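You operate a simulated robot arm through the tools that you are given. There is no shell and no other tool. Be economical: measure what you need, move in short steps, check, and stop when the job is done.

You are at the controls of a simulated two-armed robot. One attempt, no reset.

Task
Take the brown glass jar and leave it on the grey card sheet. Then take the cream plate on the clear end of the sideboard and put it away on the top of the low pine shelf. Then fetch the wide glass dish and set it on the clear end of the sideboard. Then take the red folder and put it on the top of the desk. Then take the green tape roll and put it on the white saucer. The order counts. Set down upright: brown glass jar.

It is judged by the outcome, as a careful person would: the job done as asked, and still so three seconds after it is handed in. It fails if anything else is knocked over, pushed out of place, dropped, spilled or broken.

Robot
Two 7-joint arms with vacuum grippers on one trunk, on a base that drives. Base frame: it is fixed to the floor where the robot stands at the start and does not move with it; the origin is under the middle of the robot, x ahead of it, y to its left, z up. Lengths are in mm, angles in degrees, forces in N, time in s.
The left shoulder is at the start at [70, 174, 1104], the right one opposite. Places, roughly: brown glass jar (6x6x14 cm) [700, 0, 800]; clear end of the sideboard [-1000, -1900, 800]; cream plate (17x15x3 cm) [-1000, -1900, 900]; green tape roll (8x8x3 cm) [-4400, -6100, 1100]; grey card sheet (30x20x1 cm) [500, 100, 800]; red folder [-2000, -3750, 500]; top of the desk [-4900, -6400, 1100]; top of the low pine shelf [-200, 1800, 800]; white saucer (16x16x3 cm) [-3900, -11000, 900]; wide glass dish (13x13x4 cm) [-2300, -3400, 1000]. Payload 3.5 kg a hand.
Tool frame (each hand has its own): the origin (TCP) lies in the middle of the cups' lips, and z points out of the cups. The gripper has 2 cups of 32 mm across, covering 32 by 80 mm (tool x, y); the bellows give 10 mm. With the vacuum on, a cup seals on a smooth face that it is pressed against (1 to 4 N); it does not hold porous or soft things. The pull reaches 76 N.
Orientation is that of the tool frame in the base frame, as a unit quaternion [w, x, y, z]. With the cups facing straight down, the tool's x points along the base's -x, its y along +y and its z along -z.

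Tools
- The arms move only by the tool servo_tool. It takes "left_rows", "right_rows" or both (then of equal length, played together; a hand with none holds still); each is a list of rows, each an object (a shift or turn left out is 0, a gripper value left out holds the last) with "vacuum": the vacuum: 1 switches it on, 0 off; "dp": the shift along the tool's x, y, z in units of 20 mm (1.0 is 20 mm), a list of three; "turn": the turn, a rotation vector about the tool's x, y, z in units of 4 degrees (1.0 is 4 degrees), a list of three. In form: [{"vacuum": vacuum, "dp": [tx, ty, tz], "turn": [wx, wy, wz]}, ...]. A call has 1 to 12 rows; each row shifts and turns the commanded pose from where the row before left it, along the tool's axes as they then stand. A call with a number of a shift or a turn outside -1 to 1 is refused whole. Each row takes 0.2 s and may step no farther than 50 mm and 8.6 degrees from the row before; otherwise, or with a gripper value out of range, the whole call is refused. Where a pose cannot be reached the arm comes as near as it can. A force on the tool above 40 N (or 10 N above the force at the start of the call, whichever is more), or a blocked arm, ends the call early, and 0.2 s more pass. The pull builds up within a second once a cup has sealed. Time passes only in rows, and 0.2 s behind the last, so rows that do not move give it time. It gives the time, the measured TCP pose, the force on the tool (base axes) and the pull of the vacuum at its end, in the units of the frame above (readings bear some noise), with the torque about the TCP (base axes, N m) and any sound that the robot's microphone picked up.
- Cameras (640 x 400 px; columns grow to the right, rows downward): "scene" is now at [125, 17.1, 1401.9]; the picture's right is [0.23, -0.97, 0.00], its down [-0.74, -0.18, -0.65] and it looks along [0.63, 0.15, -0.76] (base axes); focal length 278 px, centre (320, 200). "left" rides on the left gripper at [74, -19, -110] in its tool frame; the picture's right is [0.25, 0.97, 0.00], its down [-0.77, 0.20, -0.60] and it looks along [-0.58, 0.15, 0.80] (tool axes); focal length 218 px, centre (320, 200). "right" rides on the right gripper at [74, 19, -110] in its tool frame; the picture's right is [-0.25, 0.97, 0.00], its down [-0.77, -0.20, -0.60] and it looks along [-0.58, -0.15, 0.80] (tool axes); focal length 218 px, centre (320, 200). There is no depth. A picture from a camera that has moved, and an enlarged one, comes with that camera's place and axes in the base frame and with its lens.
- snapshot(camera): a new picture of that camera. The clock stands still meanwhile.
- move_column(by): slides the trunk up (or, below 0, down) by that many mm; the arms and the scene camera ride with it, the base frame stays. It gives what a move gives, with no picture.
- roll_base(legs): drives the robot by 1 to 6 legs, each [ahead, turn to the left] in mm and degrees, along the robot's own axes; the way and the turn of a leg run together, so that a leg with both is an arc; at most 1500 mm and 180 degrees a leg. The arms and the cameras ride along, it lands a little off, and it stops where it bumps. It gives what a move gives.
- head_to(pan, tilt): turns the head with the scene camera to pan (to the left, within 86 degrees either way) and tilt (down, from -29 to 69), counted from straight ahead of the robot. It gives what a move gives.
- inspect(camera, box): a new picture of the part [left, top, right, bottom] of that camera's present view, enlarged. The clock stands still meanwhile.
- hand_in(): hands the job in; it is judged then, once.

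Work in short steps. Places have to be worked out from the pictures, the camera data and where the tool is seen: move nearer, look again, correct. Check each grasp and each placing, and mend what went wrong. You have 165 turns and 130 pictures in all, those below and enlarged ones among them. Switch the vacuum off and draw the arms clear of the work before you hand the job in, unless the task says otherwise; then end with one line.

The tools are called after ">>>" as a command line: name --argument value ..., lists and objects as JSON in quotes. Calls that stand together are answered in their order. servo_tool: Moves the arms, as the interface text tells. Its arguments: {"type":"object","properties":{"left_rows":{"type":"array","items":{"type":"object","properties":{"vacuum":{"type":"number"},"dp":{"type":"array","items":{"type":"number"}},"turn":{"type":"array","items":{"type":"number"}}}}},"right_rows":{"type":"array","items":{"type":"object","properties":{"vacuum":{"type":"number"},"dp":{"type":"array","items":{"type":"number"}},"turn":{"type":"array","items":{"type":"number"}}}}}},"required":[]} The other tools are called the same way: move_column (by) slides the trunk up or down; roll_base (legs) drives the base; head_to (pan, tilt) turns the head that bears the scene camera; snapshot (camera) takes a picture; inspect (camera, box) takes an enlarged picture of a part of a camera's view; hand_in () hands the job in.

At the start:

```text
time: 0.0
left_position: [551.3, 313.4, 1089.1]
left_ee_rot: [0.0, -0.001, 1.0, 0.0]
left_contact_force: [-0.1, -0.7, -0.2]
left_torque: [0.02, 0.0, -0.01]
left_pull: 0.0
right_position: [565.6, -143.6, 1029.7]
right_ee_rot: [-0.001, 0.001, 1.0, 0.001]
right_contact_force: [0.5, -0.1, -0.1]
right_torque: [0.03, 0.01, 0.01]
right_pull: 0.0
trunk travel left (down, up): [-600.0, 240.0]
robot x, y, heading: [-4.6, 0.2, -0.2]
head pan, tilt: [13.3, 49.8]
```

scene: 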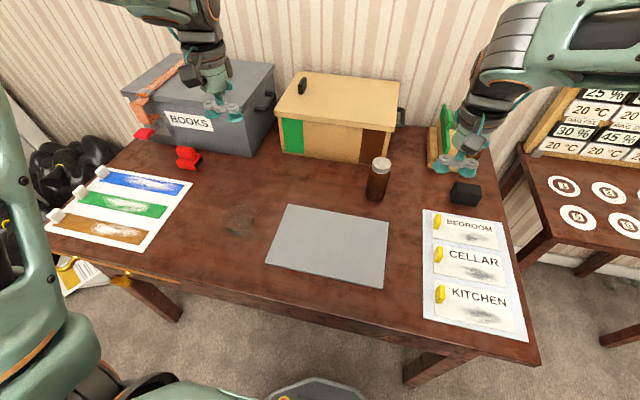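
right: 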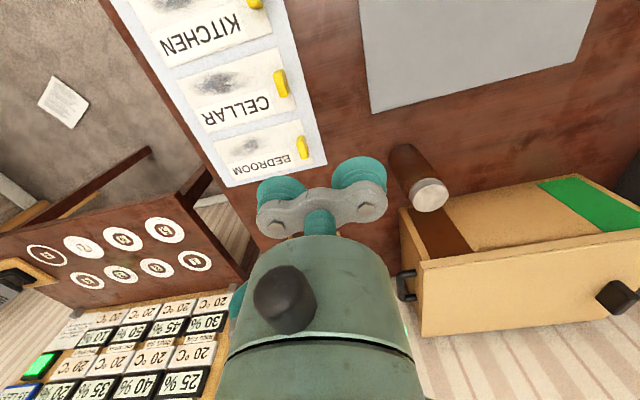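
left: 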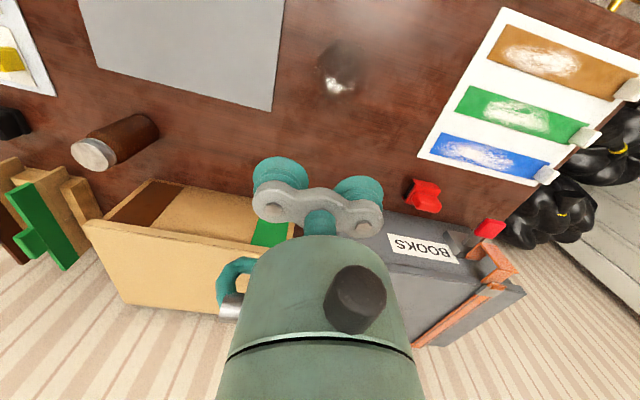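

The jar's lid seems to be near (710, -15, 890) and the table near z = 750. I'm moving the right hand above it, keeping it high, then I'll look again.

>>> servo_tool --right_rows '[{"dp": [-0.8, 0.65, 0]}, {"dp": [-0.8, 0.65, 0]}, {"dp": [-0.8, 0.65, 0]}, {"dp": [-0.8, 0.65, 0]}, {"dp": [-0.8, 0.65, 0]}, {"dp": [-0.8, 0.65, 0]}, {"dp": [-0.8, 0.65, 0]}, {"dp": [-0.8, 0.65, 0]}, {"dp": [0, 0, 0]}]'

>>> snapshot --camera "right"

>>> snapshot --camera "scene"

```text
time: 2.0
left_position: [551.2, 314.1, 1090.1]
left_ee_rot: [0.0, 0.0, 1.0, 0.001]
left_contact_force: [0.5, -0.6, -0.3]
left_torque: [-0.01, -0.04, -0.02]
left_pull: 0.1
right_position: [694.6, -39.0, 1032.7]
right_ee_rot: [0.0, 0.0, 1.0, 0.0]
right_contact_force: [-0.5, -0.3, -0.6]
right_torque: [0.02, -0.02, 0.02]
right_pull: 0.0
trunk travel left (down, up): [-600.0, 240.0]
robot x, y, heading: [-0.1, -0.2, 0.1]
head pan, tilt: [13.3, 49.8]
```

```text
126 pictures are left
camera right: at [620.8, -20.7, 1141.8], right [0.25, 0.97, 0.0], down [0.77, -0.2, 0.6], along [0.58, -0.15, -0.8], focal length 218 px, centre (320, 200)
```

right: 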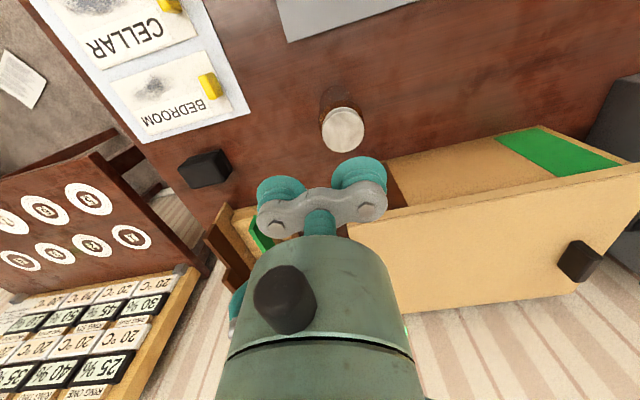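

```text
125 pictures are left
camera scene: at [124.4, 16.8, 1402.0], right [0.23, -0.97, 0.0], down [-0.74, -0.18, -0.65], along [0.63, 0.15, -0.76], focal length 278 px, centre (320, 200)
```

scene: 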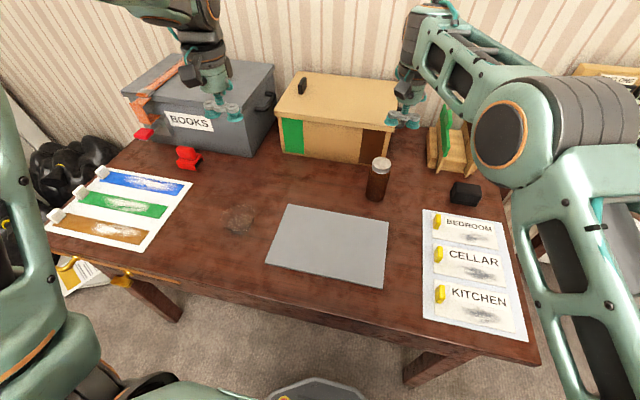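

The lid centre works out at about (715, -16), with its top at z ≈ 880. I'm putting the +y cup over it and going down part way.

>>> servo_tool --right_rows '[{"dp": [-0.5, 0, 0.5]}, {"dp": [-0.5, 0, 1]}, {"dp": [0, 0, 1]}, {"dp": [0, 0, 1]}, {"dp": [0, 0, 1]}, {"dp": [0, 0, 0.5]}, {"dp": [0, 0, 0]}]'

>>> snapshot --camera "right"

>>> inspect --camera "scene" --box '[320, 70, 480, 220]'

```text
time: 3.6
left_position: [551.6, 314.5, 1089.2]
left_ee_rot: [0.0, 0.0, 1.0, 0.0]
left_contact_force: [-0.2, 0.6, 0.1]
left_torque: [0.02, 0.01, 0.0]
left_pull: 0.1
right_position: [715.4, -39.5, 929.3]
right_ee_rot: [0.001, 0.001, 1.0, 0.0]
right_contact_force: [-0.1, -0.3, -0.1]
right_torque: [0.02, 0.0, 0.0]
right_pull: 0.0
trunk travel left (down, up): [-600.0, 240.0]
robot x, y, heading: [-3.4, -1.9, 0.1]
head pan, tilt: [13.3, 49.8]
```

```text
124 pictures are left
camera right: at [641.1, -21.6, 1040.2], right [0.25, 0.97, 0.0], down [0.77, -0.2, 0.6], along [0.58, -0.15, -0.8], focal length 218 px, centre (320, 200)
```

right: 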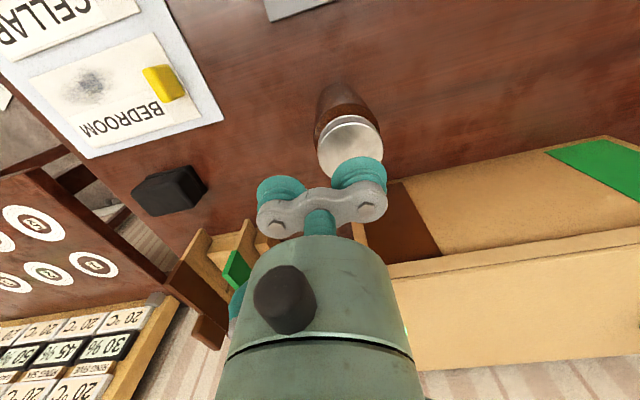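

```text
2.67 times, centred on (400, 145) of scene
camera zoom: at [125.1, 17.1, 1401.9], right [0.23, -0.97, 0.0], down [-0.74, -0.18, -0.65], along [0.63, 0.15, -0.76], focal length 741 px, centre (107, 347)
```

zoom: 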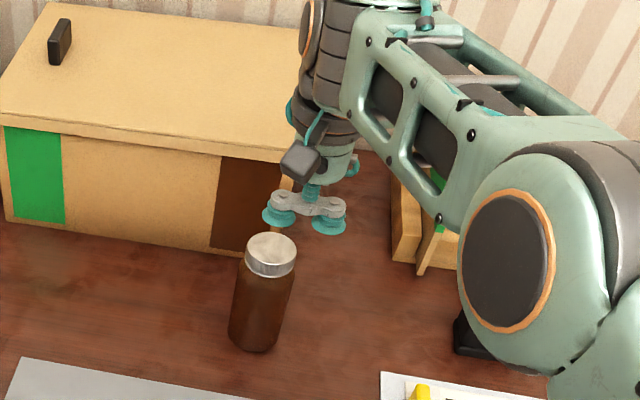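

The lid top is near z ≈ 890 and the cup is about over its centre. I'm switching the vacuum on and going down slowly.

>>> servo_tool --right_rows '[{"vacuum": 1, "dp": [0, 0, 0.8]}, {"dp": [0, 0, 0.6]}, {"dp": [0, 0, 0.3]}, {"dp": [0, 0, 0.15]}, {"dp": [0, 0, 0.15]}, {"dp": [0, 0, 0]}, {"dp": [0, 0, 0]}]'

```text
time: 5.2
left_position: [551.9, 315.0, 1088.1]
left_ee_rot: [0.0, 0.0, 1.0, 0.0]
left_contact_force: [0.3, -0.1, 1.3]
left_torque: [-0.01, -0.03, -0.02]
left_pull: 0.0
right_position: [714.3, -40.7, 890.4]
right_ee_rot: [0.0, 0.001, 1.0, 0.0]
right_contact_force: [-0.1, -0.6, -0.2]
right_torque: [-0.01, 0.03, 0.0]
right_pull: 0.0
trunk travel left (down, up): [-600.0, 240.0]
robot x, y, heading: [-0.3, -1.4, -0.1]
head pan, tilt: [13.3, 49.8]
```

No contact yet, so I'm going down further in small steps.

>>> servo_tool --right_rows '[{"dp": [0, 0, 0.15]}, {"dp": [0, 0, 0.15]}, {"dp": [0, 0, 0.15]}, {"dp": [0, 0, 0]}, {"dp": [0, 0, 0]}]'

>>> inspect --camera "scene" --box '[340, 100, 440, 210]'

```text
time: 6.4
left_position: [549.1, 314.5, 1091.1]
left_ee_rot: [0.002, 0.0, 1.0, 0.0]
left_contact_force: [-0.5, -0.6, -0.6]
left_torque: [0.0, 0.0, -0.03]
left_pull: 0.0
right_position: [714.2, -40.0, 883.8]
right_ee_rot: [0.003, 0.002, 1.0, 0.0]
right_contact_force: [2.0, -2.7, 23.2]
right_torque: [1.28, 0.02, -0.06]
right_pull: 37.7
trunk travel left (down, up): [-600.0, 240.0]
robot x, y, heading: [0.5, 1.6, -0.3]
head pan, tilt: [13.3, 49.8]
```

```text
3.64 times, centred on (390, 155) of scene
camera zoom: at [121.6, 16.7, 1402.5], right [0.23, -0.97, 0.0], down [-0.74, -0.18, -0.65], along [0.63, 0.15, -0.76], focal length 1011 px, centre (66, 364)
```

zoom: 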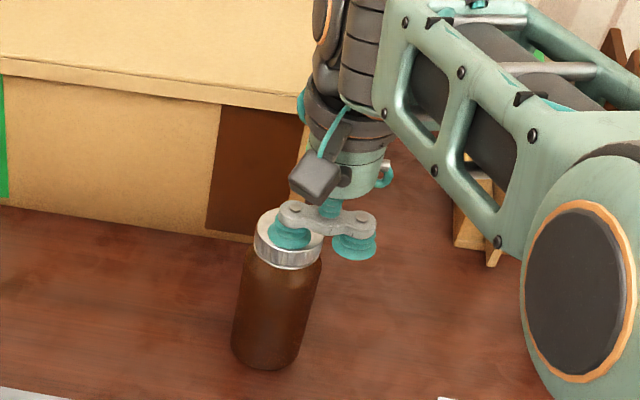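

The cup has sealed on the lid at 37.7 N. I'm lifting the jar gently.

>>> servo_tool --right_rows '[{"dp": [0, 0, -0.3]}, {"dp": [0, 0, -0.5]}, {"dp": [0, 0, -0.7]}, {"dp": [0, 0, -0.7]}, {"dp": [0, 0, -0.5]}, {"dp": [0, 0, -0.3]}, {"dp": [0, 0, 0]}]'

>>> snapshot --camera "scene"

```text
time: 8.0
left_position: [551.8, 314.5, 1088.6]
left_ee_rot: [0.0, 0.0, 1.0, 0.0]
left_contact_force: [0.3, 0.5, 0.4]
left_torque: [0.0, -0.03, 0.01]
left_pull: 0.0
right_position: [715.9, -40.2, 941.9]
right_ee_rot: [0.0, 0.001, 1.0, 0.0]
right_contact_force: [0.7, 0.1, -3.5]
right_torque: [0.84, -0.01, 0.02]
right_pull: 37.8
trunk travel left (down, up): [-600.0, 240.0]
robot x, y, heading: [2.8, 1.0, 0.1]
head pan, tilt: [13.3, 49.8]
```

```text
121 pictures are left
camera scene: at [125.4, 17.1, 1401.9], right [0.23, -0.97, 0.0], down [-0.74, -0.18, -0.65], along [0.63, 0.15, -0.76], focal length 278 px, centre (320, 200)
```

scene: 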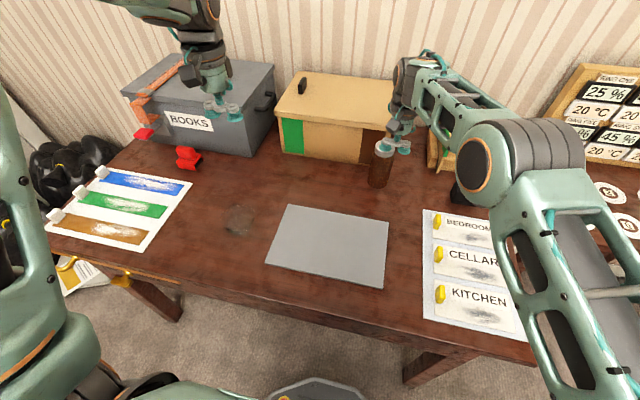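

The jar hangs upright and weighs about 0.35 kg. I'm carrying it over the sheet's centre, about (525, 85).

>>> servo_tool --right_rows '[{"dp": [0.5, 0.26, 0]}, {"dp": [0.9, 0.48, 0]}, {"dp": [0.9, 0.48, 0]}, {"dp": [0.95, 0.5, 0]}, {"dp": [0.95, 0.5, 0]}, {"dp": [0.95, 0.5, 0]}, {"dp": [0.95, 0.5, 0]}, {"dp": [0.95, 0.5, 0]}, {"dp": [0.9, 0.5, 0]}, {"dp": [0.9, 0.5, 0]}, {"dp": [0.6, 0.33, 0]}, {"dp": [0, 0, 0]}]'

>>> snapshot --camera "scene"

```text
time: 10.6
left_position: [552.0, 314.9, 1088.6]
left_ee_rot: [0.0, -0.001, 1.0, 0.0]
left_contact_force: [0.8, -0.4, 0.5]
left_torque: [0.0, -0.03, 0.02]
left_pull: 0.0
right_position: [526.5, 57.0, 938.2]
right_ee_rot: [-0.008, 0.009, 1.0, 0.006]
right_contact_force: [-0.3, 0.3, -3.5]
right_torque: [0.83, 0.01, -0.01]
right_pull: 37.8
trunk travel left (down, up): [-600.0, 240.0]
robot x, y, heading: [-1.7, -2.3, 0.2]
head pan, tilt: [13.3, 49.8]
```

```text
120 pictures are left
camera scene: at [125.4, 17.0, 1401.9], right [0.23, -0.97, 0.0], down [-0.74, -0.18, -0.65], along [0.63, 0.15, -0.76], focal length 278 px, centre (320, 200)
```

scene: 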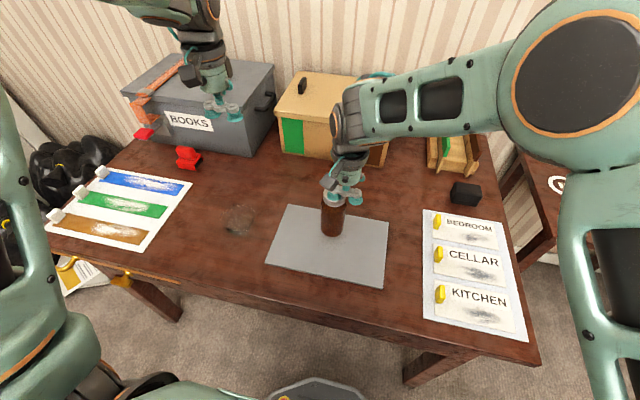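

It is over the sheet. I'm lowering it until it touches.

>>> servo_tool --right_rows '[{"dp": [0, 0, 0.6]}, {"dp": [0, 0, 0.8]}, {"dp": [0, 0, 0.5]}, {"dp": [0, 0, 0.2]}, {"dp": [0, 0, 0.15]}, {"dp": [0, 0, 0]}]'

```text
time: 12.0
left_position: [552.0, 315.5, 1088.2]
left_ee_rot: [0.001, 0.0, 1.0, -0.001]
left_contact_force: [0.4, -0.7, 0.4]
left_torque: [-0.02, 0.05, 0.03]
left_pull: 0.1
right_position: [530.0, 59.2, 899.6]
right_ee_rot: [0.0, 0.009, 1.0, 0.007]
right_contact_force: [-0.5, 0.4, -2.5]
right_torque: [0.84, 0.04, 0.0]
right_pull: 37.7
trunk travel left (down, up): [-600.0, 240.0]
robot x, y, heading: [-1.9, -1.1, 0.1]
head pan, tilt: [13.3, 49.8]
```

>>> servo_tool --right_rows '[{"dp": [0, 0, 0.15]}, {"dp": [0, 0, 0.15]}, {"dp": [0, 0, 0.1]}, {"dp": [0, 0, 0]}]'

```text
time: 13.0
left_position: [550.1, 315.4, 1089.2]
left_ee_rot: [0.001, 0.001, 1.0, 0.0]
left_contact_force: [0.1, -0.2, -0.3]
left_torque: [0.02, 0.0, -0.01]
left_pull: 0.1
right_position: [530.5, 59.0, 892.1]
right_ee_rot: [0.0, 0.008, 1.0, 0.007]
right_contact_force: [1.0, 1.3, 16.3]
right_torque: [1.2, -0.12, 0.0]
right_pull: 37.9
trunk travel left (down, up): [-600.0, 240.0]
robot x, y, heading: [-0.0, 2.3, -0.0]
head pan, tilt: [13.3, 49.8]
```

The jar is in contact with the sheet at 16 N. I'm releasing it and backing off upward.

>>> servo_tool --right_rows '[{"vacuum": 0, "dp": [0, 0, -0.15]}, {"dp": [0, 0, 0]}, {"dp": [0, 0, 0]}, {"dp": [0, 0, -0.3]}, {"dp": [0, 0, -0.6]}, {"dp": [0, 0, -1]}, {"dp": [0, 0, -1]}, {"dp": [0, 0, -1]}, {"dp": [0, 0, -1]}, {"dp": [0, 0, -1]}]'

>>> snapshot --camera "scene"

```text
time: 15.2
left_position: [551.3, 315.2, 1088.6]
left_ee_rot: [0.001, 0.0, 1.0, -0.001]
left_contact_force: [-0.1, -0.3, -0.2]
left_torque: [0.01, 0.0, 0.01]
left_pull: 0.1
right_position: [525.8, 60.6, 1011.4]
right_ee_rot: [-0.002, 0.004, 1.0, 0.003]
right_contact_force: [0.3, 0.5, -0.3]
right_torque: [0.0, 0.01, -0.01]
right_pull: 0.0
trunk travel left (down, up): [-600.0, 240.0]
robot x, y, heading: [-3.1, 3.7, -0.1]
head pan, tilt: [13.3, 49.8]
```

```text
119 pictures are left
camera scene: at [124.4, 17.2, 1402.0], right [0.23, -0.97, 0.0], down [-0.74, -0.18, -0.65], along [0.63, 0.15, -0.76], focal length 278 px, centre (320, 200)
```

scene: 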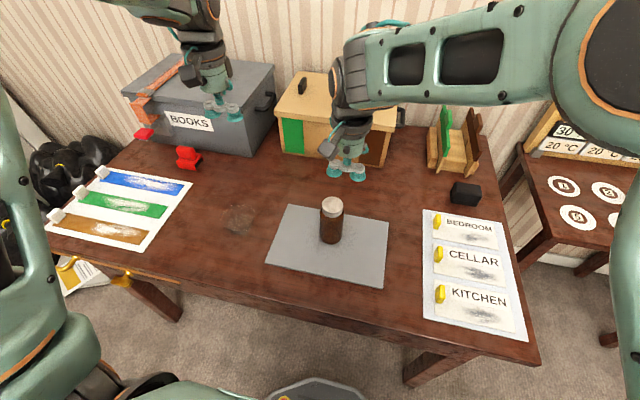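

The jar stands upright on the sheet. I'm tucking both arms in before driving.

>>> servo_tool --left_rows '[{"dp": [1, -0.5, 0]}, {"dp": [1, -0.5, 0]}, {"dp": [1, -0.5, 0]}, {"dp": [1, -0.5, 0]}, {"dp": [1, -0.5, 0]}, {"dp": [1, -0.5, 0]}, {"dp": [1, -0.5, 0]}, {"dp": [1, -0.5, 0]}, {"dp": [1, -0.5, 0]}, {"dp": [1, -0.5, 0]}, {"dp": [1, 0, 0]}, {"dp": [0, 0, 0]}]' --right_rows '[{"dp": [0, -1, -1]}, {"dp": [0, -1, -1]}, {"dp": [0.8, -1, -1]}, {"dp": [1, -1, -1]}, {"dp": [1, -1, 0]}, {"dp": [1, -1, 0]}, {"dp": [1, -1, 0]}, {"dp": [1, -1, 0]}, {"dp": [1, -1, 0]}, {"dp": [1, -1, 0]}, {"dp": [1, -1, 0]}, {"dp": [1, -0.5, 0]}]'

>>> head_to --pan -86 --tilt 35

>>> snapshot --camera "scene"

```text
time: 17.8
left_position: [393.2, 246.9, 1059.1]
left_ee_rot: [-0.001, -0.004, 1.0, -0.022]
left_contact_force: [1.7, 0.3, 0.8]
left_torque: [0.0, 0.01, -0.01]
left_pull: 0.1
left hand out of reach, approached as far as the arm can: row 8, 9, 10, 11
right_position: [326.7, -171.1, 1089.8]
right_ee_rot: [0.0, 0.0, 1.0, 0.0]
right_contact_force: [0.5, -0.5, 0.4]
right_torque: [0.0, 0.0, -0.03]
right_pull: 0.1
trunk travel left (down, up): [-600.0, 240.0]
robot x, y, heading: [-1.0, 2.8, -0.0]
head pan, tilt: [13.3, 49.8]
```

```text
time: 19.6
left_position: [393.1, 247.5, 1059.0]
left_ee_rot: [0.0, -0.004, 1.0, -0.021]
left_contact_force: [0.1, 1.0, 0.4]
left_torque: [0.0, 0.0, 0.02]
left_pull: 0.1
right_position: [329.2, -168.6, 1090.5]
right_ee_rot: [0.0, 0.001, 1.0, 0.0]
right_contact_force: [-1.0, 1.3, 0.3]
right_torque: [0.01, 0.02, -0.02]
right_pull: 0.1
trunk travel left (down, up): [-600.0, 240.0]
robot x, y, heading: [0.9, 0.3, 0.1]
head pan, tilt: [-85.9, 35.0]
```

```text
118 pictures are left
camera scene: at [56.2, -88.7, 1423.4], right [-1.0, -0.07, 0.0], down [-0.04, 0.57, -0.82], along [0.06, -0.82, -0.57], focal length 278 px, centre (320, 200)
```

scene: 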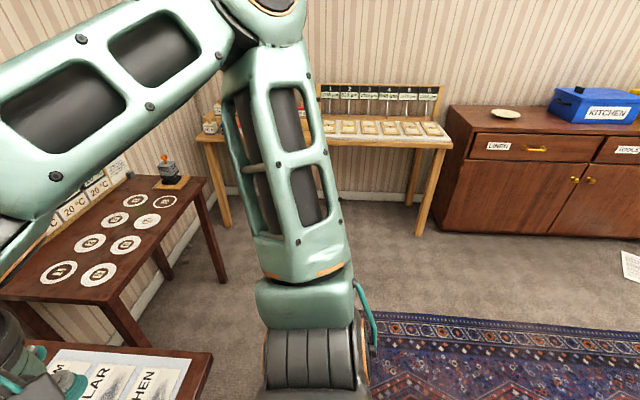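

The sideboard front is near y ≈ -1775. Before backing up I'm looking to the left, which also shows the pine shelf.

>>> head_to --pan 86 --tilt 30

>>> snapshot --camera "scene"

```text
time: 22.2
left_position: [391.8, 248.9, 1059.5]
left_ee_rot: [-0.001, -0.005, 1.0, -0.021]
left_contact_force: [-0.1, 0.4, -0.5]
left_torque: [0.03, 0.01, -0.03]
left_pull: 0.1
right_position: [329.1, -169.2, 1089.6]
right_ee_rot: [0.0, 0.001, 1.0, 0.0]
right_contact_force: [-0.6, 0.2, -1.0]
right_torque: [-0.03, -0.05, -0.02]
right_pull: 0.0
trunk travel left (down, up): [-600.0, 240.0]
robot x, y, heading: [0.4, 2.8, 0.1]
head pan, tilt: [85.9, 30.0]
```

```text
117 pictures are left
camera scene: at [56.3, 89.3, 1431.2], right [1.0, -0.07, 0.0], down [-0.04, -0.5, -0.87], along [0.06, 0.86, -0.5], focal length 278 px, centre (320, 200)
```

scene: 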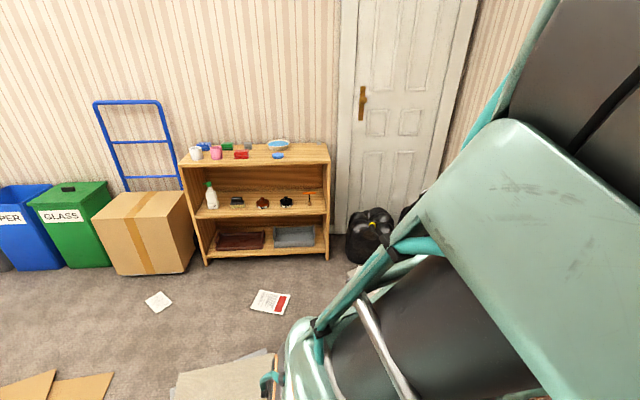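

Behind-left is clear enough nearby. I'm backing up a bit, turning to the sideboard and driving most of the way.

>>> roll_base --legs '[[-350, 0], [0, -114], [900, 0]]'

>>> head_to --pan 0 --tilt 35

>>> snapshot --camera "scene"

```text
time: 33.3
left_position: [-522.3, -1297.5, 1060.0]
left_ee_rot: [-0.018, 0.81, 0.586, -0.011]
left_contact_force: [0.3, 0.3, 0.5]
left_torque: [-0.03, 0.0, -0.01]
left_pull: 0.1
right_position: [-896.4, -1104.0, 1090.2]
right_ee_rot: [0.0, 0.812, 0.583, 0.0]
right_contact_force: [-0.4, -0.8, 0.8]
right_torque: [-0.01, 0.01, 0.0]
right_pull: 0.0
trunk travel left (down, up): [-600.0, 240.0]
robot x, y, heading: [-631.3, -845.9, -108.6]
head pan, tilt: [85.9, 30.0]
```

```text
time: 34.9
left_position: [-522.1, -1296.6, 1058.5]
left_ee_rot: [-0.019, 0.809, 0.588, -0.013]
left_contact_force: [-0.2, -1.0, 0.5]
left_torque: [0.0, 0.01, -0.01]
left_pull: 0.0
right_position: [-897.5, -1104.2, 1089.6]
right_ee_rot: [0.0, 0.812, 0.583, 0.0]
right_contact_force: [-0.3, -0.6, 0.7]
right_torque: [0.0, 0.01, 0.0]
right_pull: 0.0
trunk travel left (down, up): [-600.0, 240.0]
robot x, y, heading: [-633.9, -844.5, -108.4]
head pan, tilt: [0.0, 35.0]
```

```text
116 pictures are left
camera scene: at [-676.3, -977.8, 1423.4], right [-0.95, 0.32, 0.0], down [0.18, 0.54, -0.82], along [-0.26, -0.78, -0.57], focal length 278 px, centre (320, 200)
```

scene: 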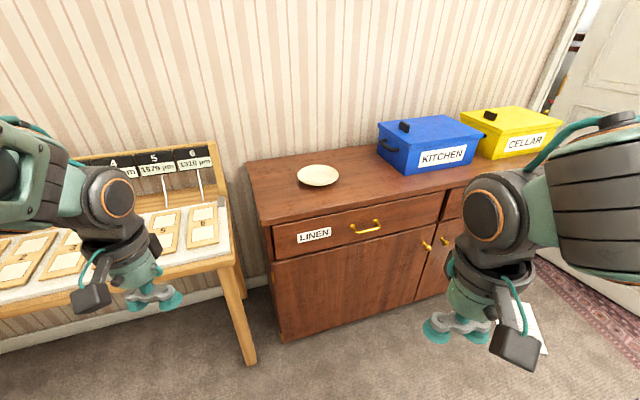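

The sideboard top is at about z = 795 and the plate at about (-1000, -1970). I'm driving to about (-900, -1400) and facing it squarely.

>>> roll_base --legs '[[0, -7], [610, 0], [0, 25.5]]'

>>> head_to --pan -8 --tilt 50

>>> snapshot --camera "scene"

>>> snapshot --camera "right"

```text
time: 40.2
left_position: [-651.7, -1792.6, 1058.6]
left_ee_rot: [-0.016, 0.707, 0.707, -0.016]
left_contact_force: [0.3, 0.6, -0.7]
left_torque: [-0.02, 0.01, 0.03]
left_pull: 0.1
right_position: [-1067.3, -1726.3, 1089.5]
right_ee_rot: [0.0, 0.71, 0.704, 0.0]
right_contact_force: [0.0, 0.1, 0.2]
right_torque: [-0.01, 0.02, 0.0]
right_pull: 0.0
trunk travel left (down, up): [-600.0, 240.0]
robot x, y, heading: [-896.7, -1398.6, -90.4]
head pan, tilt: [0.0, 35.0]
```

```text
time: 41.0
left_position: [-649.8, -1792.1, 1058.2]
left_ee_rot: [-0.018, 0.706, 0.708, -0.016]
left_contact_force: [-0.5, 0.0, 0.1]
left_torque: [0.0, 0.02, -0.01]
left_pull: 0.1
right_position: [-1067.1, -1727.1, 1090.3]
right_ee_rot: [0.0, 0.71, 0.704, 0.001]
right_contact_force: [-0.4, -0.2, -0.6]
right_torque: [-0.02, -0.03, 0.0]
right_pull: 0.1
trunk travel left (down, up): [-600.0, 240.0]
robot x, y, heading: [-898.1, -1397.3, -90.3]
head pan, tilt: [-8.0, 50.0]
```

```text
115 pictures are left
camera scene: at [-908.6, -1525.9, 1401.7], right [-0.99, 0.15, 0.0], down [0.11, 0.76, -0.64], along [-0.09, -0.64, -0.77], focal length 278 px, centre (320, 200)
```

scene: 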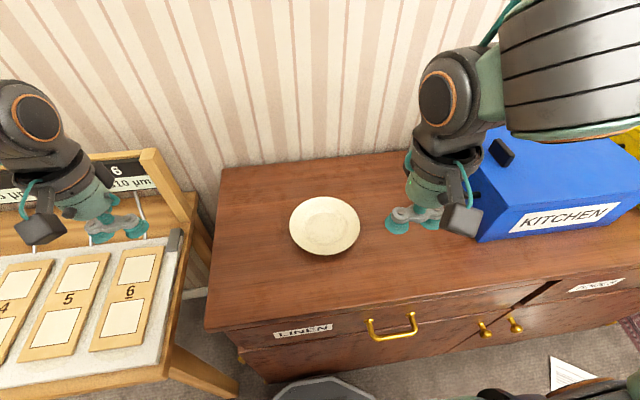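

```text
114 pictures are left
camera right: at [-1048.3, -1654.4, 1200.4], right [0.97, -0.26, 0.0], down [-0.21, -0.77, 0.6], along [-0.16, -0.58, -0.8], focal length 218 px, centre (320, 200)
```

right: 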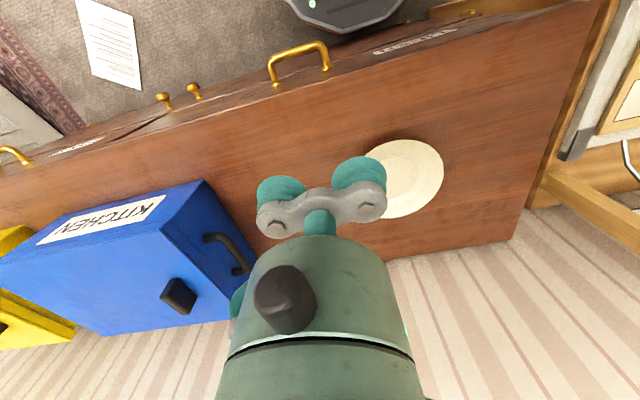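

The plate is near (-965, -1922). I'm moving the right hand above it and part way down.

>>> servo_tool --right_rows '[{"dp": [-0.9, 0.5, 0.6]}, {"dp": [-0.9, 0.5, 0.6]}, {"dp": [-0.9, 0.5, 0.6]}, {"dp": [-0.9, 0.5, 0.6]}, {"dp": [-0.9, 0.5, 0.6]}, {"dp": [-0.9, 0.5, 0.6]}, {"dp": [-0.9, 0.5, 0.6]}, {"dp": [-0.9, 0.5, 0.6]}, {"dp": [-0.9, 0.5, 0.6]}, {"dp": [-0.9, 0.5, 0.6]}, {"dp": [-0.7, 0, 0.6]}, {"dp": [0, 0, 0]}]'

>>> snapshot --camera "scene"

>>> snapshot --camera "right"

```text
time: 43.6
left_position: [-650.8, -1792.8, 1058.9]
left_ee_rot: [-0.017, 0.706, 0.708, -0.016]
left_contact_force: [0.9, 0.1, 1.0]
left_torque: [0.01, 0.0, 0.0]
left_pull: 0.0
right_position: [-968.0, -1919.4, 958.7]
right_ee_rot: [0.0, 0.709, 0.705, 0.0]
right_contact_force: [0.4, 0.1, -0.9]
right_torque: [0.02, -0.01, -0.01]
right_pull: 0.0
trunk travel left (down, up): [-600.0, 240.0]
robot x, y, heading: [-898.3, -1399.4, -90.5]
head pan, tilt: [-8.0, 50.0]
```

```text
113 pictures are left
camera scene: at [-908.6, -1525.4, 1401.7], right [-0.99, 0.15, 0.0], down [0.11, 0.76, -0.64], along [-0.09, -0.64, -0.77], focal length 278 px, centre (320, 200)
```

scene: 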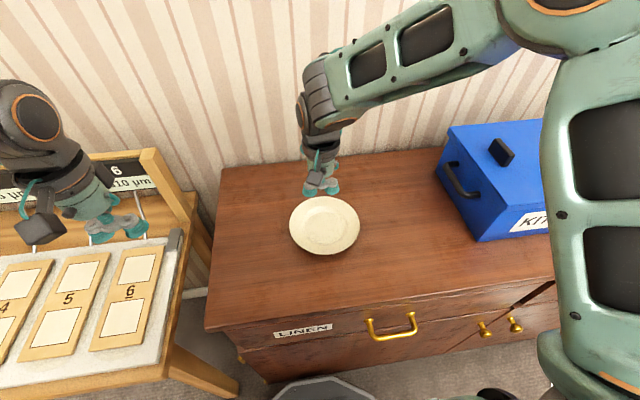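

```text
112 pictures are left
camera right: at [-949.0, -1848.1, 1068.5], right [0.97, -0.26, 0.0], down [-0.21, -0.77, 0.6], along [-0.16, -0.58, -0.8], focal length 218 px, centre (320, 200)
```

right: 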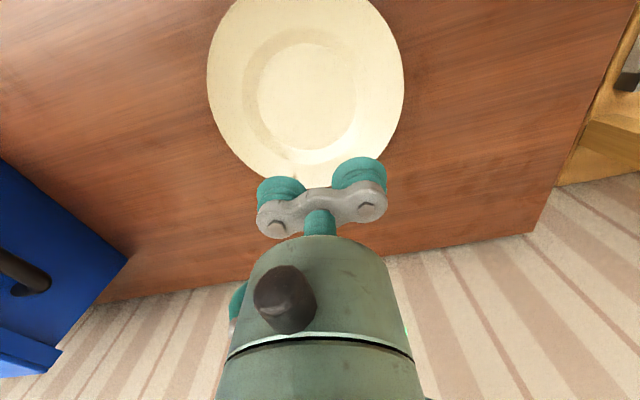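

The plate's flat centre is near (-975, -1893, 848) and about 90 mm across, so the cups just fit. I'm centring over it and lowering.

>>> servo_tool --right_rows '[{"dp": [0.65, -0.18, 0]}, {"dp": [0.65, -0.17, 0.4]}, {"dp": [0, 0, 0.9]}, {"dp": [0, 0, 0.9]}, {"dp": [0, 0, 0.5]}, {"dp": [0, 0, 0]}]'

>>> snapshot --camera "right"

>>> inspect --camera "scene" --box '[250, 140, 400, 270]'

```text
time: 45.0
left_position: [-650.7, -1792.9, 1058.3]
left_ee_rot: [-0.018, 0.706, 0.708, -0.016]
left_contact_force: [-0.3, -0.4, 0.2]
left_torque: [0.0, 0.0, -0.03]
left_pull: 0.0
right_position: [-975.6, -1895.0, 905.1]
right_ee_rot: [0.0, 0.709, 0.705, 0.001]
right_contact_force: [0.2, -0.5, -0.5]
right_torque: [-0.02, -0.01, -0.03]
right_pull: 0.1
trunk travel left (down, up): [-600.0, 240.0]
robot x, y, heading: [-893.4, -1394.3, -90.2]
head pan, tilt: [-8.0, 50.0]
```

```text
111 pictures are left
camera right: at [-956.3, -1823.3, 1013.8], right [0.97, -0.26, 0.0], down [-0.21, -0.77, 0.6], along [-0.16, -0.58, -0.8], focal length 218 px, centre (320, 200)
```

right: 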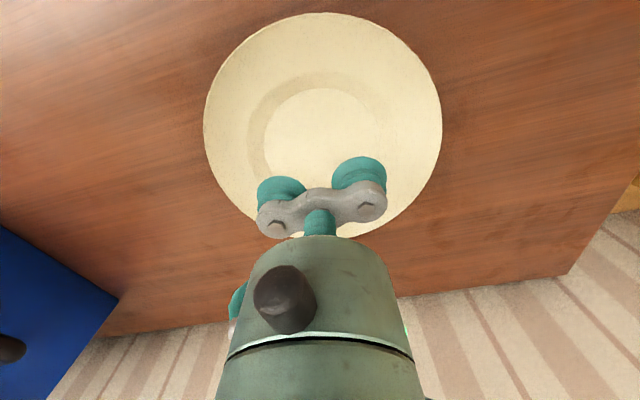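

```text
3.08 times, centred on (325, 205) of scene
camera zoom: at [-908.6, -1525.8, 1401.7], right [-0.99, 0.15, 0.0], down [0.11, 0.76, -0.64], along [-0.09, -0.64, -0.77], focal length 855 px, centre (305, 185)
```

zoom: 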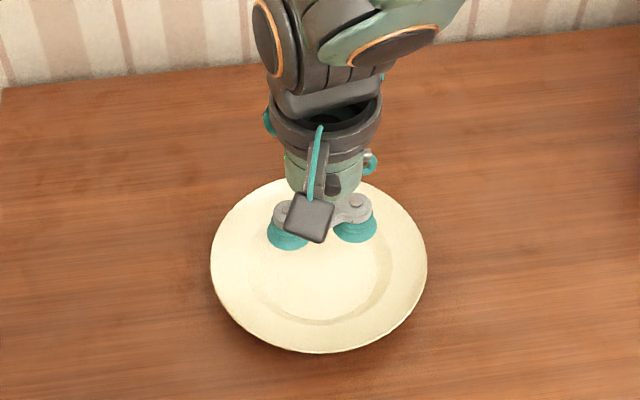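

I'm correcting by about 9 mm, then descending with the vacuum on.

>>> servo_tool --right_rows '[{"vacuum": 1, "dp": [0.45, 0.15, 0.5]}, {"dp": [0, 0, 0.7]}, {"dp": [0, 0, 0.6]}, {"dp": [0, 0, 0.3]}, {"dp": [0, 0, 0.2]}, {"dp": [0, 0, 0.2]}, {"dp": [0, 0, 0]}, {"dp": [0, 0, 0]}]'

```text
time: 46.8
left_position: [-651.1, -1792.8, 1059.3]
left_ee_rot: [-0.016, 0.706, 0.708, -0.017]
left_contact_force: [0.4, -0.4, -0.8]
left_torque: [-0.02, 0.03, -0.02]
left_pull: 0.0
right_position: [-974.5, -1885.3, 856.5]
right_ee_rot: [0.001, 0.71, 0.704, -0.002]
right_contact_force: [-5.7, -4.8, 29.5]
right_torque: [0.11, 0.01, -0.1]
right_pull: 75.7
trunk travel left (down, up): [-600.0, 240.0]
robot x, y, heading: [-896.4, -1400.4, -90.8]
head pan, tilt: [-8.0, 50.0]
```

Both cups have sealed at 75.7 N. I'm lifting the plate and bringing it back toward the robot.

>>> servo_tool --right_rows '[{"dp": [0, 0, -0.3]}, {"dp": [0, 0, -0.6]}, {"dp": [0, 0, -0.9]}, {"dp": [0, 0, -0.9]}, {"dp": [0, 0, -0.9]}, {"dp": [0, 0, -0.9]}, {"dp": [0, 0, -0.9]}, {"dp": [0, 0, -0.9]}, {"dp": [0, 0, -0.9]}, {"dp": [0.5, 0, -0.5]}, {"dp": [0.8, 0, 0]}, {"dp": [0.5, 0, 0]}]'

>>> snapshot --camera "scene"

```text
time: 49.4
left_position: [-651.2, -1792.2, 1059.0]
left_ee_rot: [-0.017, 0.707, 0.707, -0.016]
left_contact_force: [0.6, 0.4, 0.3]
left_torque: [0.02, 0.0, -0.01]
left_pull: 0.0
right_position: [-973.1, -1849.2, 1008.7]
right_ee_rot: [0.0, 0.709, 0.705, 0.0]
right_contact_force: [0.5, 0.1, -2.9]
right_torque: [0.03, 0.03, 0.02]
right_pull: 75.6
trunk travel left (down, up): [-600.0, 240.0]
robot x, y, heading: [-893.5, -1395.5, -90.4]
head pan, tilt: [-8.0, 50.0]
```

```text
109 pictures are left
camera scene: at [-908.6, -1525.6, 1401.7], right [-0.99, 0.15, 0.0], down [0.11, 0.76, -0.64], along [-0.09, -0.64, -0.77], focal length 278 px, centre (320, 200)
```

scene: 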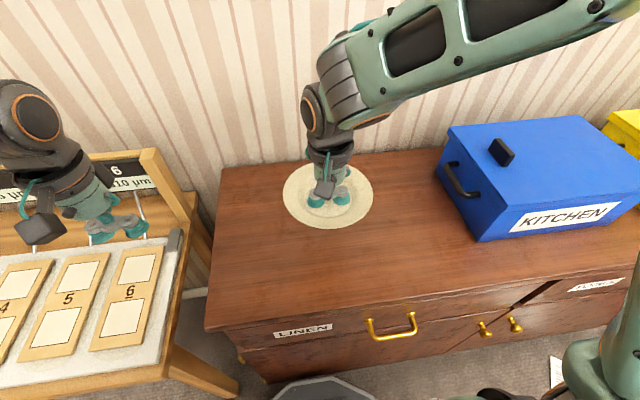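

The plate is held. I'm tucking the hand in, then driving toward the middle of the room and looking at the shelf area.

>>> servo_tool --right_rows '[{"dp": [1, -0.6, 0]}, {"dp": [1, -0.6, 0]}, {"dp": [1, -0.6, 0]}, {"dp": [1, -0.6, 0]}, {"dp": [1, -0.6, 0]}, {"dp": [0.7, -0.6, 0]}, {"dp": [0, 0, 0]}]'

>>> roll_base --legs '[[-300, 0], [0, 152.5], [1150, 0]]'

>>> head_to --pan 15 --tilt 30

>>> snapshot --camera "scene"

```text
time: 51.0
left_position: [-649.7, -1792.9, 1058.4]
left_ee_rot: [-0.018, 0.707, 0.707, -0.016]
left_contact_force: [-1.8, 0.0, -0.4]
left_torque: [-0.01, -0.01, -0.01]
left_pull: 0.0
right_position: [-1042.3, -1732.7, 1007.7]
right_ee_rot: [0.0, 0.71, 0.705, 0.0]
right_contact_force: [0.1, -0.8, -2.9]
right_torque: [-0.01, 0.0, -0.01]
right_pull: 75.8
trunk travel left (down, up): [-600.0, 240.0]
robot x, y, heading: [-893.9, -1398.0, -90.3]
head pan, tilt: [-8.0, 50.0]
```

```text
time: 64.8
left_position: [-415.6, 396.3, 1058.1]
left_ee_rot: [0.012, -0.529, 0.848, -0.021]
left_contact_force: [0.0, 0.7, -0.4]
left_torque: [-0.04, 0.01, 0.0]
left_pull: 0.0
right_position: [-89.0, 168.9, 1007.6]
right_ee_rot: [0.0, -0.524, 0.851, 0.0]
right_contact_force: [0.2, 0.5, -3.4]
right_torque: [-0.01, -0.01, 0.01]
right_pull: 75.8
trunk travel left (down, up): [-600.0, 240.0]
robot x, y, heading: [-364.9, -67.0, 63.4]
head pan, tilt: [-8.0, 50.0]
```

```text
time: 65.7
left_position: [-416.5, 396.6, 1058.8]
left_ee_rot: [0.012, -0.529, 0.848, -0.021]
left_contact_force: [0.6, -0.1, 0.0]
left_torque: [0.01, -0.01, -0.02]
left_pull: 0.0
right_position: [-89.9, 170.3, 1008.5]
right_ee_rot: [0.0, -0.525, 0.851, 0.0]
right_contact_force: [-0.5, -0.5, -2.7]
right_torque: [-0.07, 0.03, 0.02]
right_pull: 75.0
trunk travel left (down, up): [-600.0, 240.0]
robot x, y, heading: [-374.3, -63.4, 63.5]
head pan, tilt: [15.0, 30.0]
```

```text
108 pictures are left
camera scene: at [-329.1, 66.8, 1431.1], right [0.98, -0.2, 0.0], down [-0.1, -0.49, -0.87], along [0.17, 0.85, -0.5], focal length 278 px, centre (320, 200)
```

scene: 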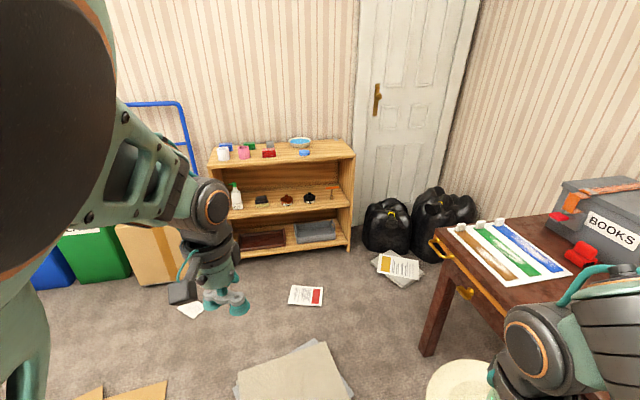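

The way to the shelf runs between the floor sheet and the table leg. I'm lining up on x ≈ 0, facing +y.

>>> roll_base --legs '[[0, -15.2], [545, 0], [0, 41.7]]'

>>> head_to --pan -5 --tilt 50

>>> snapshot --camera "scene"

```text
time: 71.6
left_position: [-242.9, 739.7, 1057.9]
left_ee_rot: [0.016, -0.702, 0.712, -0.017]
left_contact_force: [-0.2, -0.3, 0.2]
left_torque: [0.0, 0.02, 0.0]
left_pull: 0.1
right_position: [147.6, 673.4, 1008.2]
right_ee_rot: [-0.001, -0.699, 0.715, 0.0]
right_contact_force: [-0.7, 0.4, -1.9]
right_torque: [-0.03, 0.02, -0.02]
right_pull: 75.5
trunk travel left (down, up): [-600.0, 240.0]
robot x, y, heading: [-4.5, 337.8, 88.7]
head pan, tilt: [15.0, 30.0]
```

```text
time: 72.5
left_position: [-244.1, 739.7, 1058.8]
left_ee_rot: [0.016, -0.702, 0.712, -0.018]
left_contact_force: [0.1, -0.6, -0.7]
left_torque: [0.03, -0.03, 0.01]
left_pull: 0.2
right_position: [147.8, 674.3, 1007.6]
right_ee_rot: [0.0, -0.699, 0.715, 0.0]
right_contact_force: [0.3, 0.2, -1.8]
right_torque: [-0.01, -0.01, -0.01]
right_pull: 75.1
trunk travel left (down, up): [-600.0, 240.0]
robot x, y, heading: [-1.9, 339.7, 88.7]
head pan, tilt: [-5.0, 50.0]
```

```text
107 pictures are left
camera scene: at [4.4, 467.1, 1401.7], right [0.99, -0.11, 0.0], down [-0.08, -0.76, -0.64], along [0.07, 0.64, -0.77], focal length 278 px, centre (320, 200)
```

scene: 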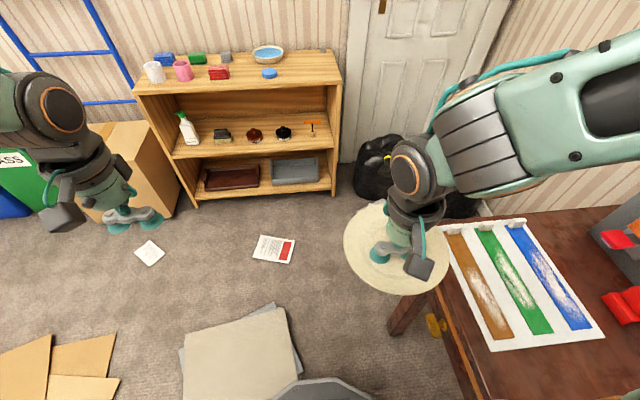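

The leg's inner edge is at x ≈ 355, so the base clears it. The flat sheet is partly in the path, so I'm creeping ahead and checking whether it shifts.

>>> roll_base --legs '[[250, 0]]'

>>> snapshot --camera "scene"

```text
time: 74.2
left_position: [-240.5, 981.6, 1058.6]
left_ee_rot: [0.017, -0.704, 0.71, -0.017]
left_contact_force: [-0.2, 0.2, 0.4]
left_torque: [0.01, 0.05, 0.01]
left_pull: 0.0
right_position: [152.4, 917.2, 1007.6]
right_ee_rot: [0.0, -0.7, 0.714, 0.0]
right_contact_force: [0.4, 0.0, -2.4]
right_torque: [-0.01, 0.01, 0.03]
right_pull: 75.2
trunk travel left (down, up): [-600.0, 240.0]
robot x, y, heading: [1.6, 581.6, 89.2]
head pan, tilt: [-5.0, 50.0]
```

```text
106 pictures are left
camera scene: at [9.4, 710.1, 1401.7], right [0.99, -0.11, 0.0], down [-0.08, -0.76, -0.64], along [0.07, 0.64, -0.77], focal length 278 px, centre (320, 200)
```

scene: 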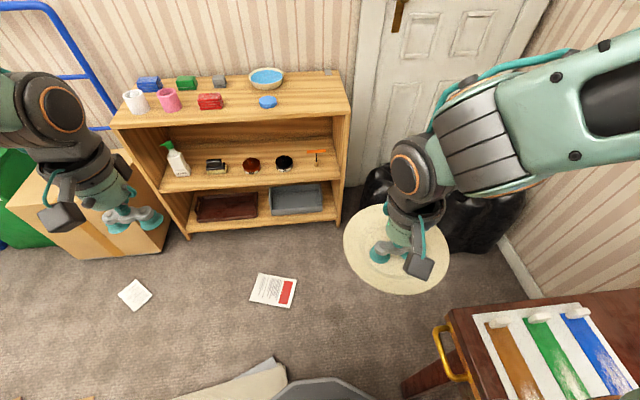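

The sheet didn't move. I'm driving on to the shelf.

>>> roll_base --legs '[[670, 0.8]]'

>>> head_to --pan -8 --tilt 45

>>> snapshot --camera "scene"

```text
time: 78.0
left_position: [-246.4, 1645.1, 1059.4]
left_ee_rot: [-0.016, 0.713, -0.701, 0.018]
left_contact_force: [-0.5, -0.1, -0.3]
left_torque: [0.0, -0.01, 0.0]
left_pull: 0.0
right_position: [147.6, 1590.6, 1008.2]
right_ee_rot: [0.001, 0.709, -0.705, 0.0]
right_contact_force: [-0.6, -0.1, -2.9]
right_torque: [0.0, 0.01, -0.01]
right_pull: 75.4
trunk travel left (down, up): [-600.0, 240.0]
robot x, y, heading: [8.5, 1255.1, 90.6]
head pan, tilt: [-5.0, 50.0]
```

```text
time: 78.6
left_position: [-245.6, 1645.9, 1057.9]
left_ee_rot: [-0.017, 0.713, -0.701, 0.017]
left_contact_force: [-0.4, 0.3, 0.7]
left_torque: [0.01, 0.01, -0.02]
left_pull: 0.0
right_position: [148.1, 1591.7, 1008.4]
right_ee_rot: [0.0, 0.709, -0.705, -0.001]
right_contact_force: [0.0, -0.1, -1.7]
right_torque: [-0.03, -0.02, -0.02]
right_pull: 75.5
trunk travel left (down, up): [-600.0, 240.0]
robot x, y, heading: [7.3, 1253.6, 90.6]
head pan, tilt: [-8.0, 45.0]
```

```text
105 pictures are left
camera scene: at [15.0, 1384.8, 1408.5], right [0.99, -0.13, 0.0], down [-0.09, -0.7, -0.71], along [0.09, 0.7, -0.71], focal length 278 px, centre (320, 200)
```

scene: 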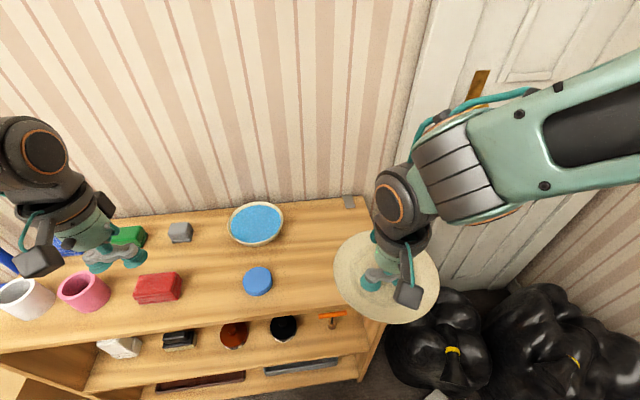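

There is a free patch on the shelf's right end, around x 0..230 and y 1660..1940. I'm taking the plate to (115, 1800).

>>> servo_tool --right_rows '[{"dp": [-0.6, 0.1, 0]}, {"dp": [-0.9, 0.15, 0]}, {"dp": [-1, 0.16, 0]}, {"dp": [-1, 0.16, 0]}, {"dp": [-1, 0.16, 0]}, {"dp": [-1, 0.16, 0]}, {"dp": [-1, 0.16, 0.2]}, {"dp": [-1, 0.16, 0.8]}, {"dp": [-1, 0.16, 0.8]}, {"dp": [-0.9, 0.14, 0.8]}, {"dp": [-0.9, 0.14, 0.8]}, {"dp": [0, 0, 0.6]}]'

>>> snapshot --camera "scene"

>>> snapshot --camera "right"

```text
time: 81.2
left_position: [-245.7, 1646.4, 1058.6]
left_ee_rot: [-0.017, 0.712, -0.701, 0.018]
left_contact_force: [-0.9, 0.0, -0.1]
left_torque: [0.02, -0.01, -0.02]
left_pull: 0.0
right_position: [112.5, 1796.1, 927.2]
right_ee_rot: [-0.001, 0.709, -0.705, 0.0]
right_contact_force: [-0.5, 0.5, -3.1]
right_torque: [-0.01, 0.03, 0.01]
right_pull: 75.7
trunk travel left (down, up): [-600.0, 240.0]
robot x, y, heading: [5.8, 1258.1, 90.2]
head pan, tilt: [-8.0, 45.0]
```

```text
104 pictures are left
camera scene: at [15.1, 1384.3, 1408.6], right [0.99, -0.13, 0.0], down [-0.09, -0.7, -0.71], along [0.09, 0.7, -0.71], focal length 278 px, centre (320, 200)
```

scene: 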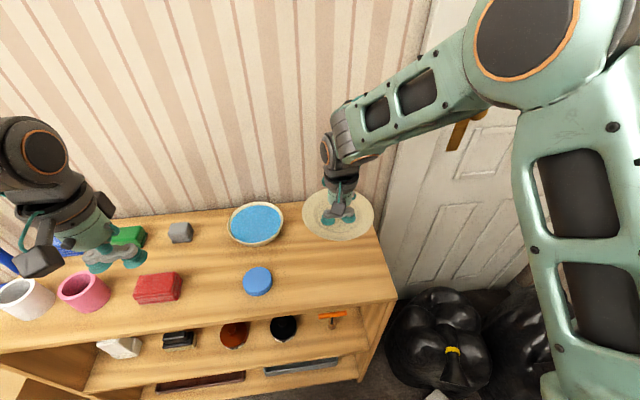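

```text
103 pictures are left
camera right: at [93.5, 1721.0, 1038.2], right [-0.97, 0.25, 0.0], down [0.2, 0.77, 0.6], along [0.15, 0.59, -0.8], focal length 218 px, centre (320, 200)
```

right: 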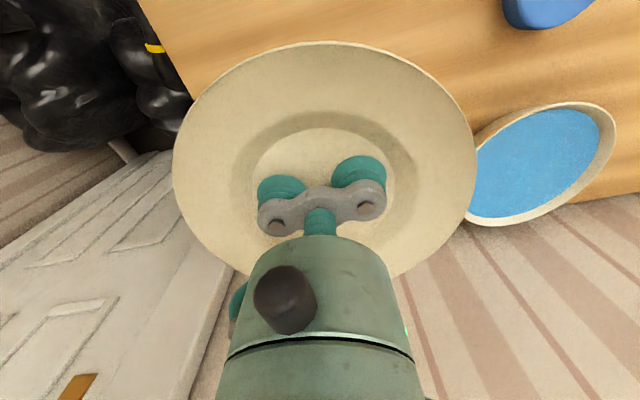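

The position is good. I'm lowering toward the shelf top.

>>> servo_tool --right_rows '[{"dp": [0, 0, 0.8]}, {"dp": [0, 0, 1]}, {"dp": [0, 0, 1]}, {"dp": [0, 0, 1]}, {"dp": [0, 0, 0.6]}, {"dp": [0, 0, 0.3]}, {"dp": [0, 0, 0.2]}, {"dp": [0, 0, 0.2]}, {"dp": [0, 0, 0]}]'

```text
time: 83.2
left_position: [-245.8, 1645.5, 1059.2]
left_ee_rot: [-0.017, 0.712, -0.701, 0.018]
left_contact_force: [0.1, 0.5, -0.2]
left_torque: [0.04, 0.01, 0.01]
left_pull: 0.1
right_position: [113.1, 1796.9, 825.7]
right_ee_rot: [0.0, 0.709, -0.705, 0.0]
right_contact_force: [-0.4, -0.4, -3.0]
right_torque: [-0.02, -0.01, -0.03]
right_pull: 74.8
trunk travel left (down, up): [-600.0, 240.0]
robot x, y, heading: [6.7, 1256.1, 90.3]
head pan, tilt: [-8.0, 45.0]
```

>>> servo_tool --right_rows '[{"dp": [0, 0, 0.2]}, {"dp": [0, 0, 0.2]}, {"dp": [0, 0, 0.2]}, {"dp": [0, 0, 0.15]}, {"dp": [0, 0, 0]}]'

>>> inspect --camera "scene" --box '[270, 160, 420, 300]'

```text
time: 84.4
left_position: [-245.8, 1645.3, 1059.2]
left_ee_rot: [-0.017, 0.712, -0.701, 0.018]
left_contact_force: [-0.5, 0.7, 0.0]
left_torque: [-0.02, 0.02, -0.02]
left_pull: 0.1
right_position: [113.1, 1797.0, 812.2]
right_ee_rot: [0.0, 0.709, -0.705, 0.0]
right_contact_force: [-0.1, 0.6, -2.8]
right_torque: [0.0, 0.01, 0.01]
right_pull: 75.0
trunk travel left (down, up): [-600.0, 240.0]
robot x, y, heading: [3.5, 1256.2, 90.4]
head pan, tilt: [-8.0, 45.0]
```

```text
2.86 times, centred on (345, 230) of scene
camera zoom: at [15.0, 1384.5, 1408.6], right [0.99, -0.13, 0.0], down [-0.09, -0.7, -0.71], along [0.09, 0.7, -0.71], focal length 794 px, centre (249, 114)
```

zoom: 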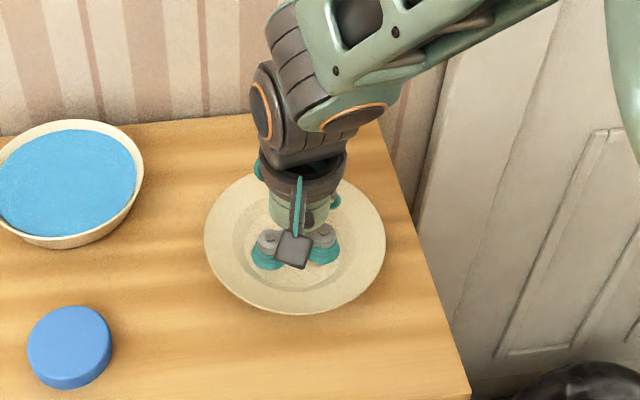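

Still no contact, so I'm going on down in small steps.

>>> servo_tool --right_rows '[{"dp": [0, 0, 0.2]}, {"dp": [0, 0, 0.15]}, {"dp": [0, 0, 0.15]}, {"dp": [0, 0, 0.1]}, {"dp": [0, 0, 0]}]'

```text
time: 85.3
left_position: [-245.9, 1641.6, 1060.4]
left_ee_rot: [-0.019, 0.713, -0.701, 0.016]
left_contact_force: [-0.8, 0.2, 0.0]
left_torque: [0.01, 0.02, -0.01]
left_pull: 0.0
right_position: [113.5, 1797.8, 806.6]
right_ee_rot: [-0.003, 0.709, -0.705, -0.006]
right_contact_force: [2.0, -8.3, 20.2]
right_torque: [-0.31, -0.02, 0.09]
right_pull: 75.9
trunk travel left (down, up): [-600.0, 240.0]
robot x, y, heading: [4.9, 1255.6, 90.2]
head pan, tilt: [-8.0, 45.0]
stopped in row 4 (right hand): the force on the tool passed its limit (the readings are from after the stop); the commanded pose is now the measured one
```

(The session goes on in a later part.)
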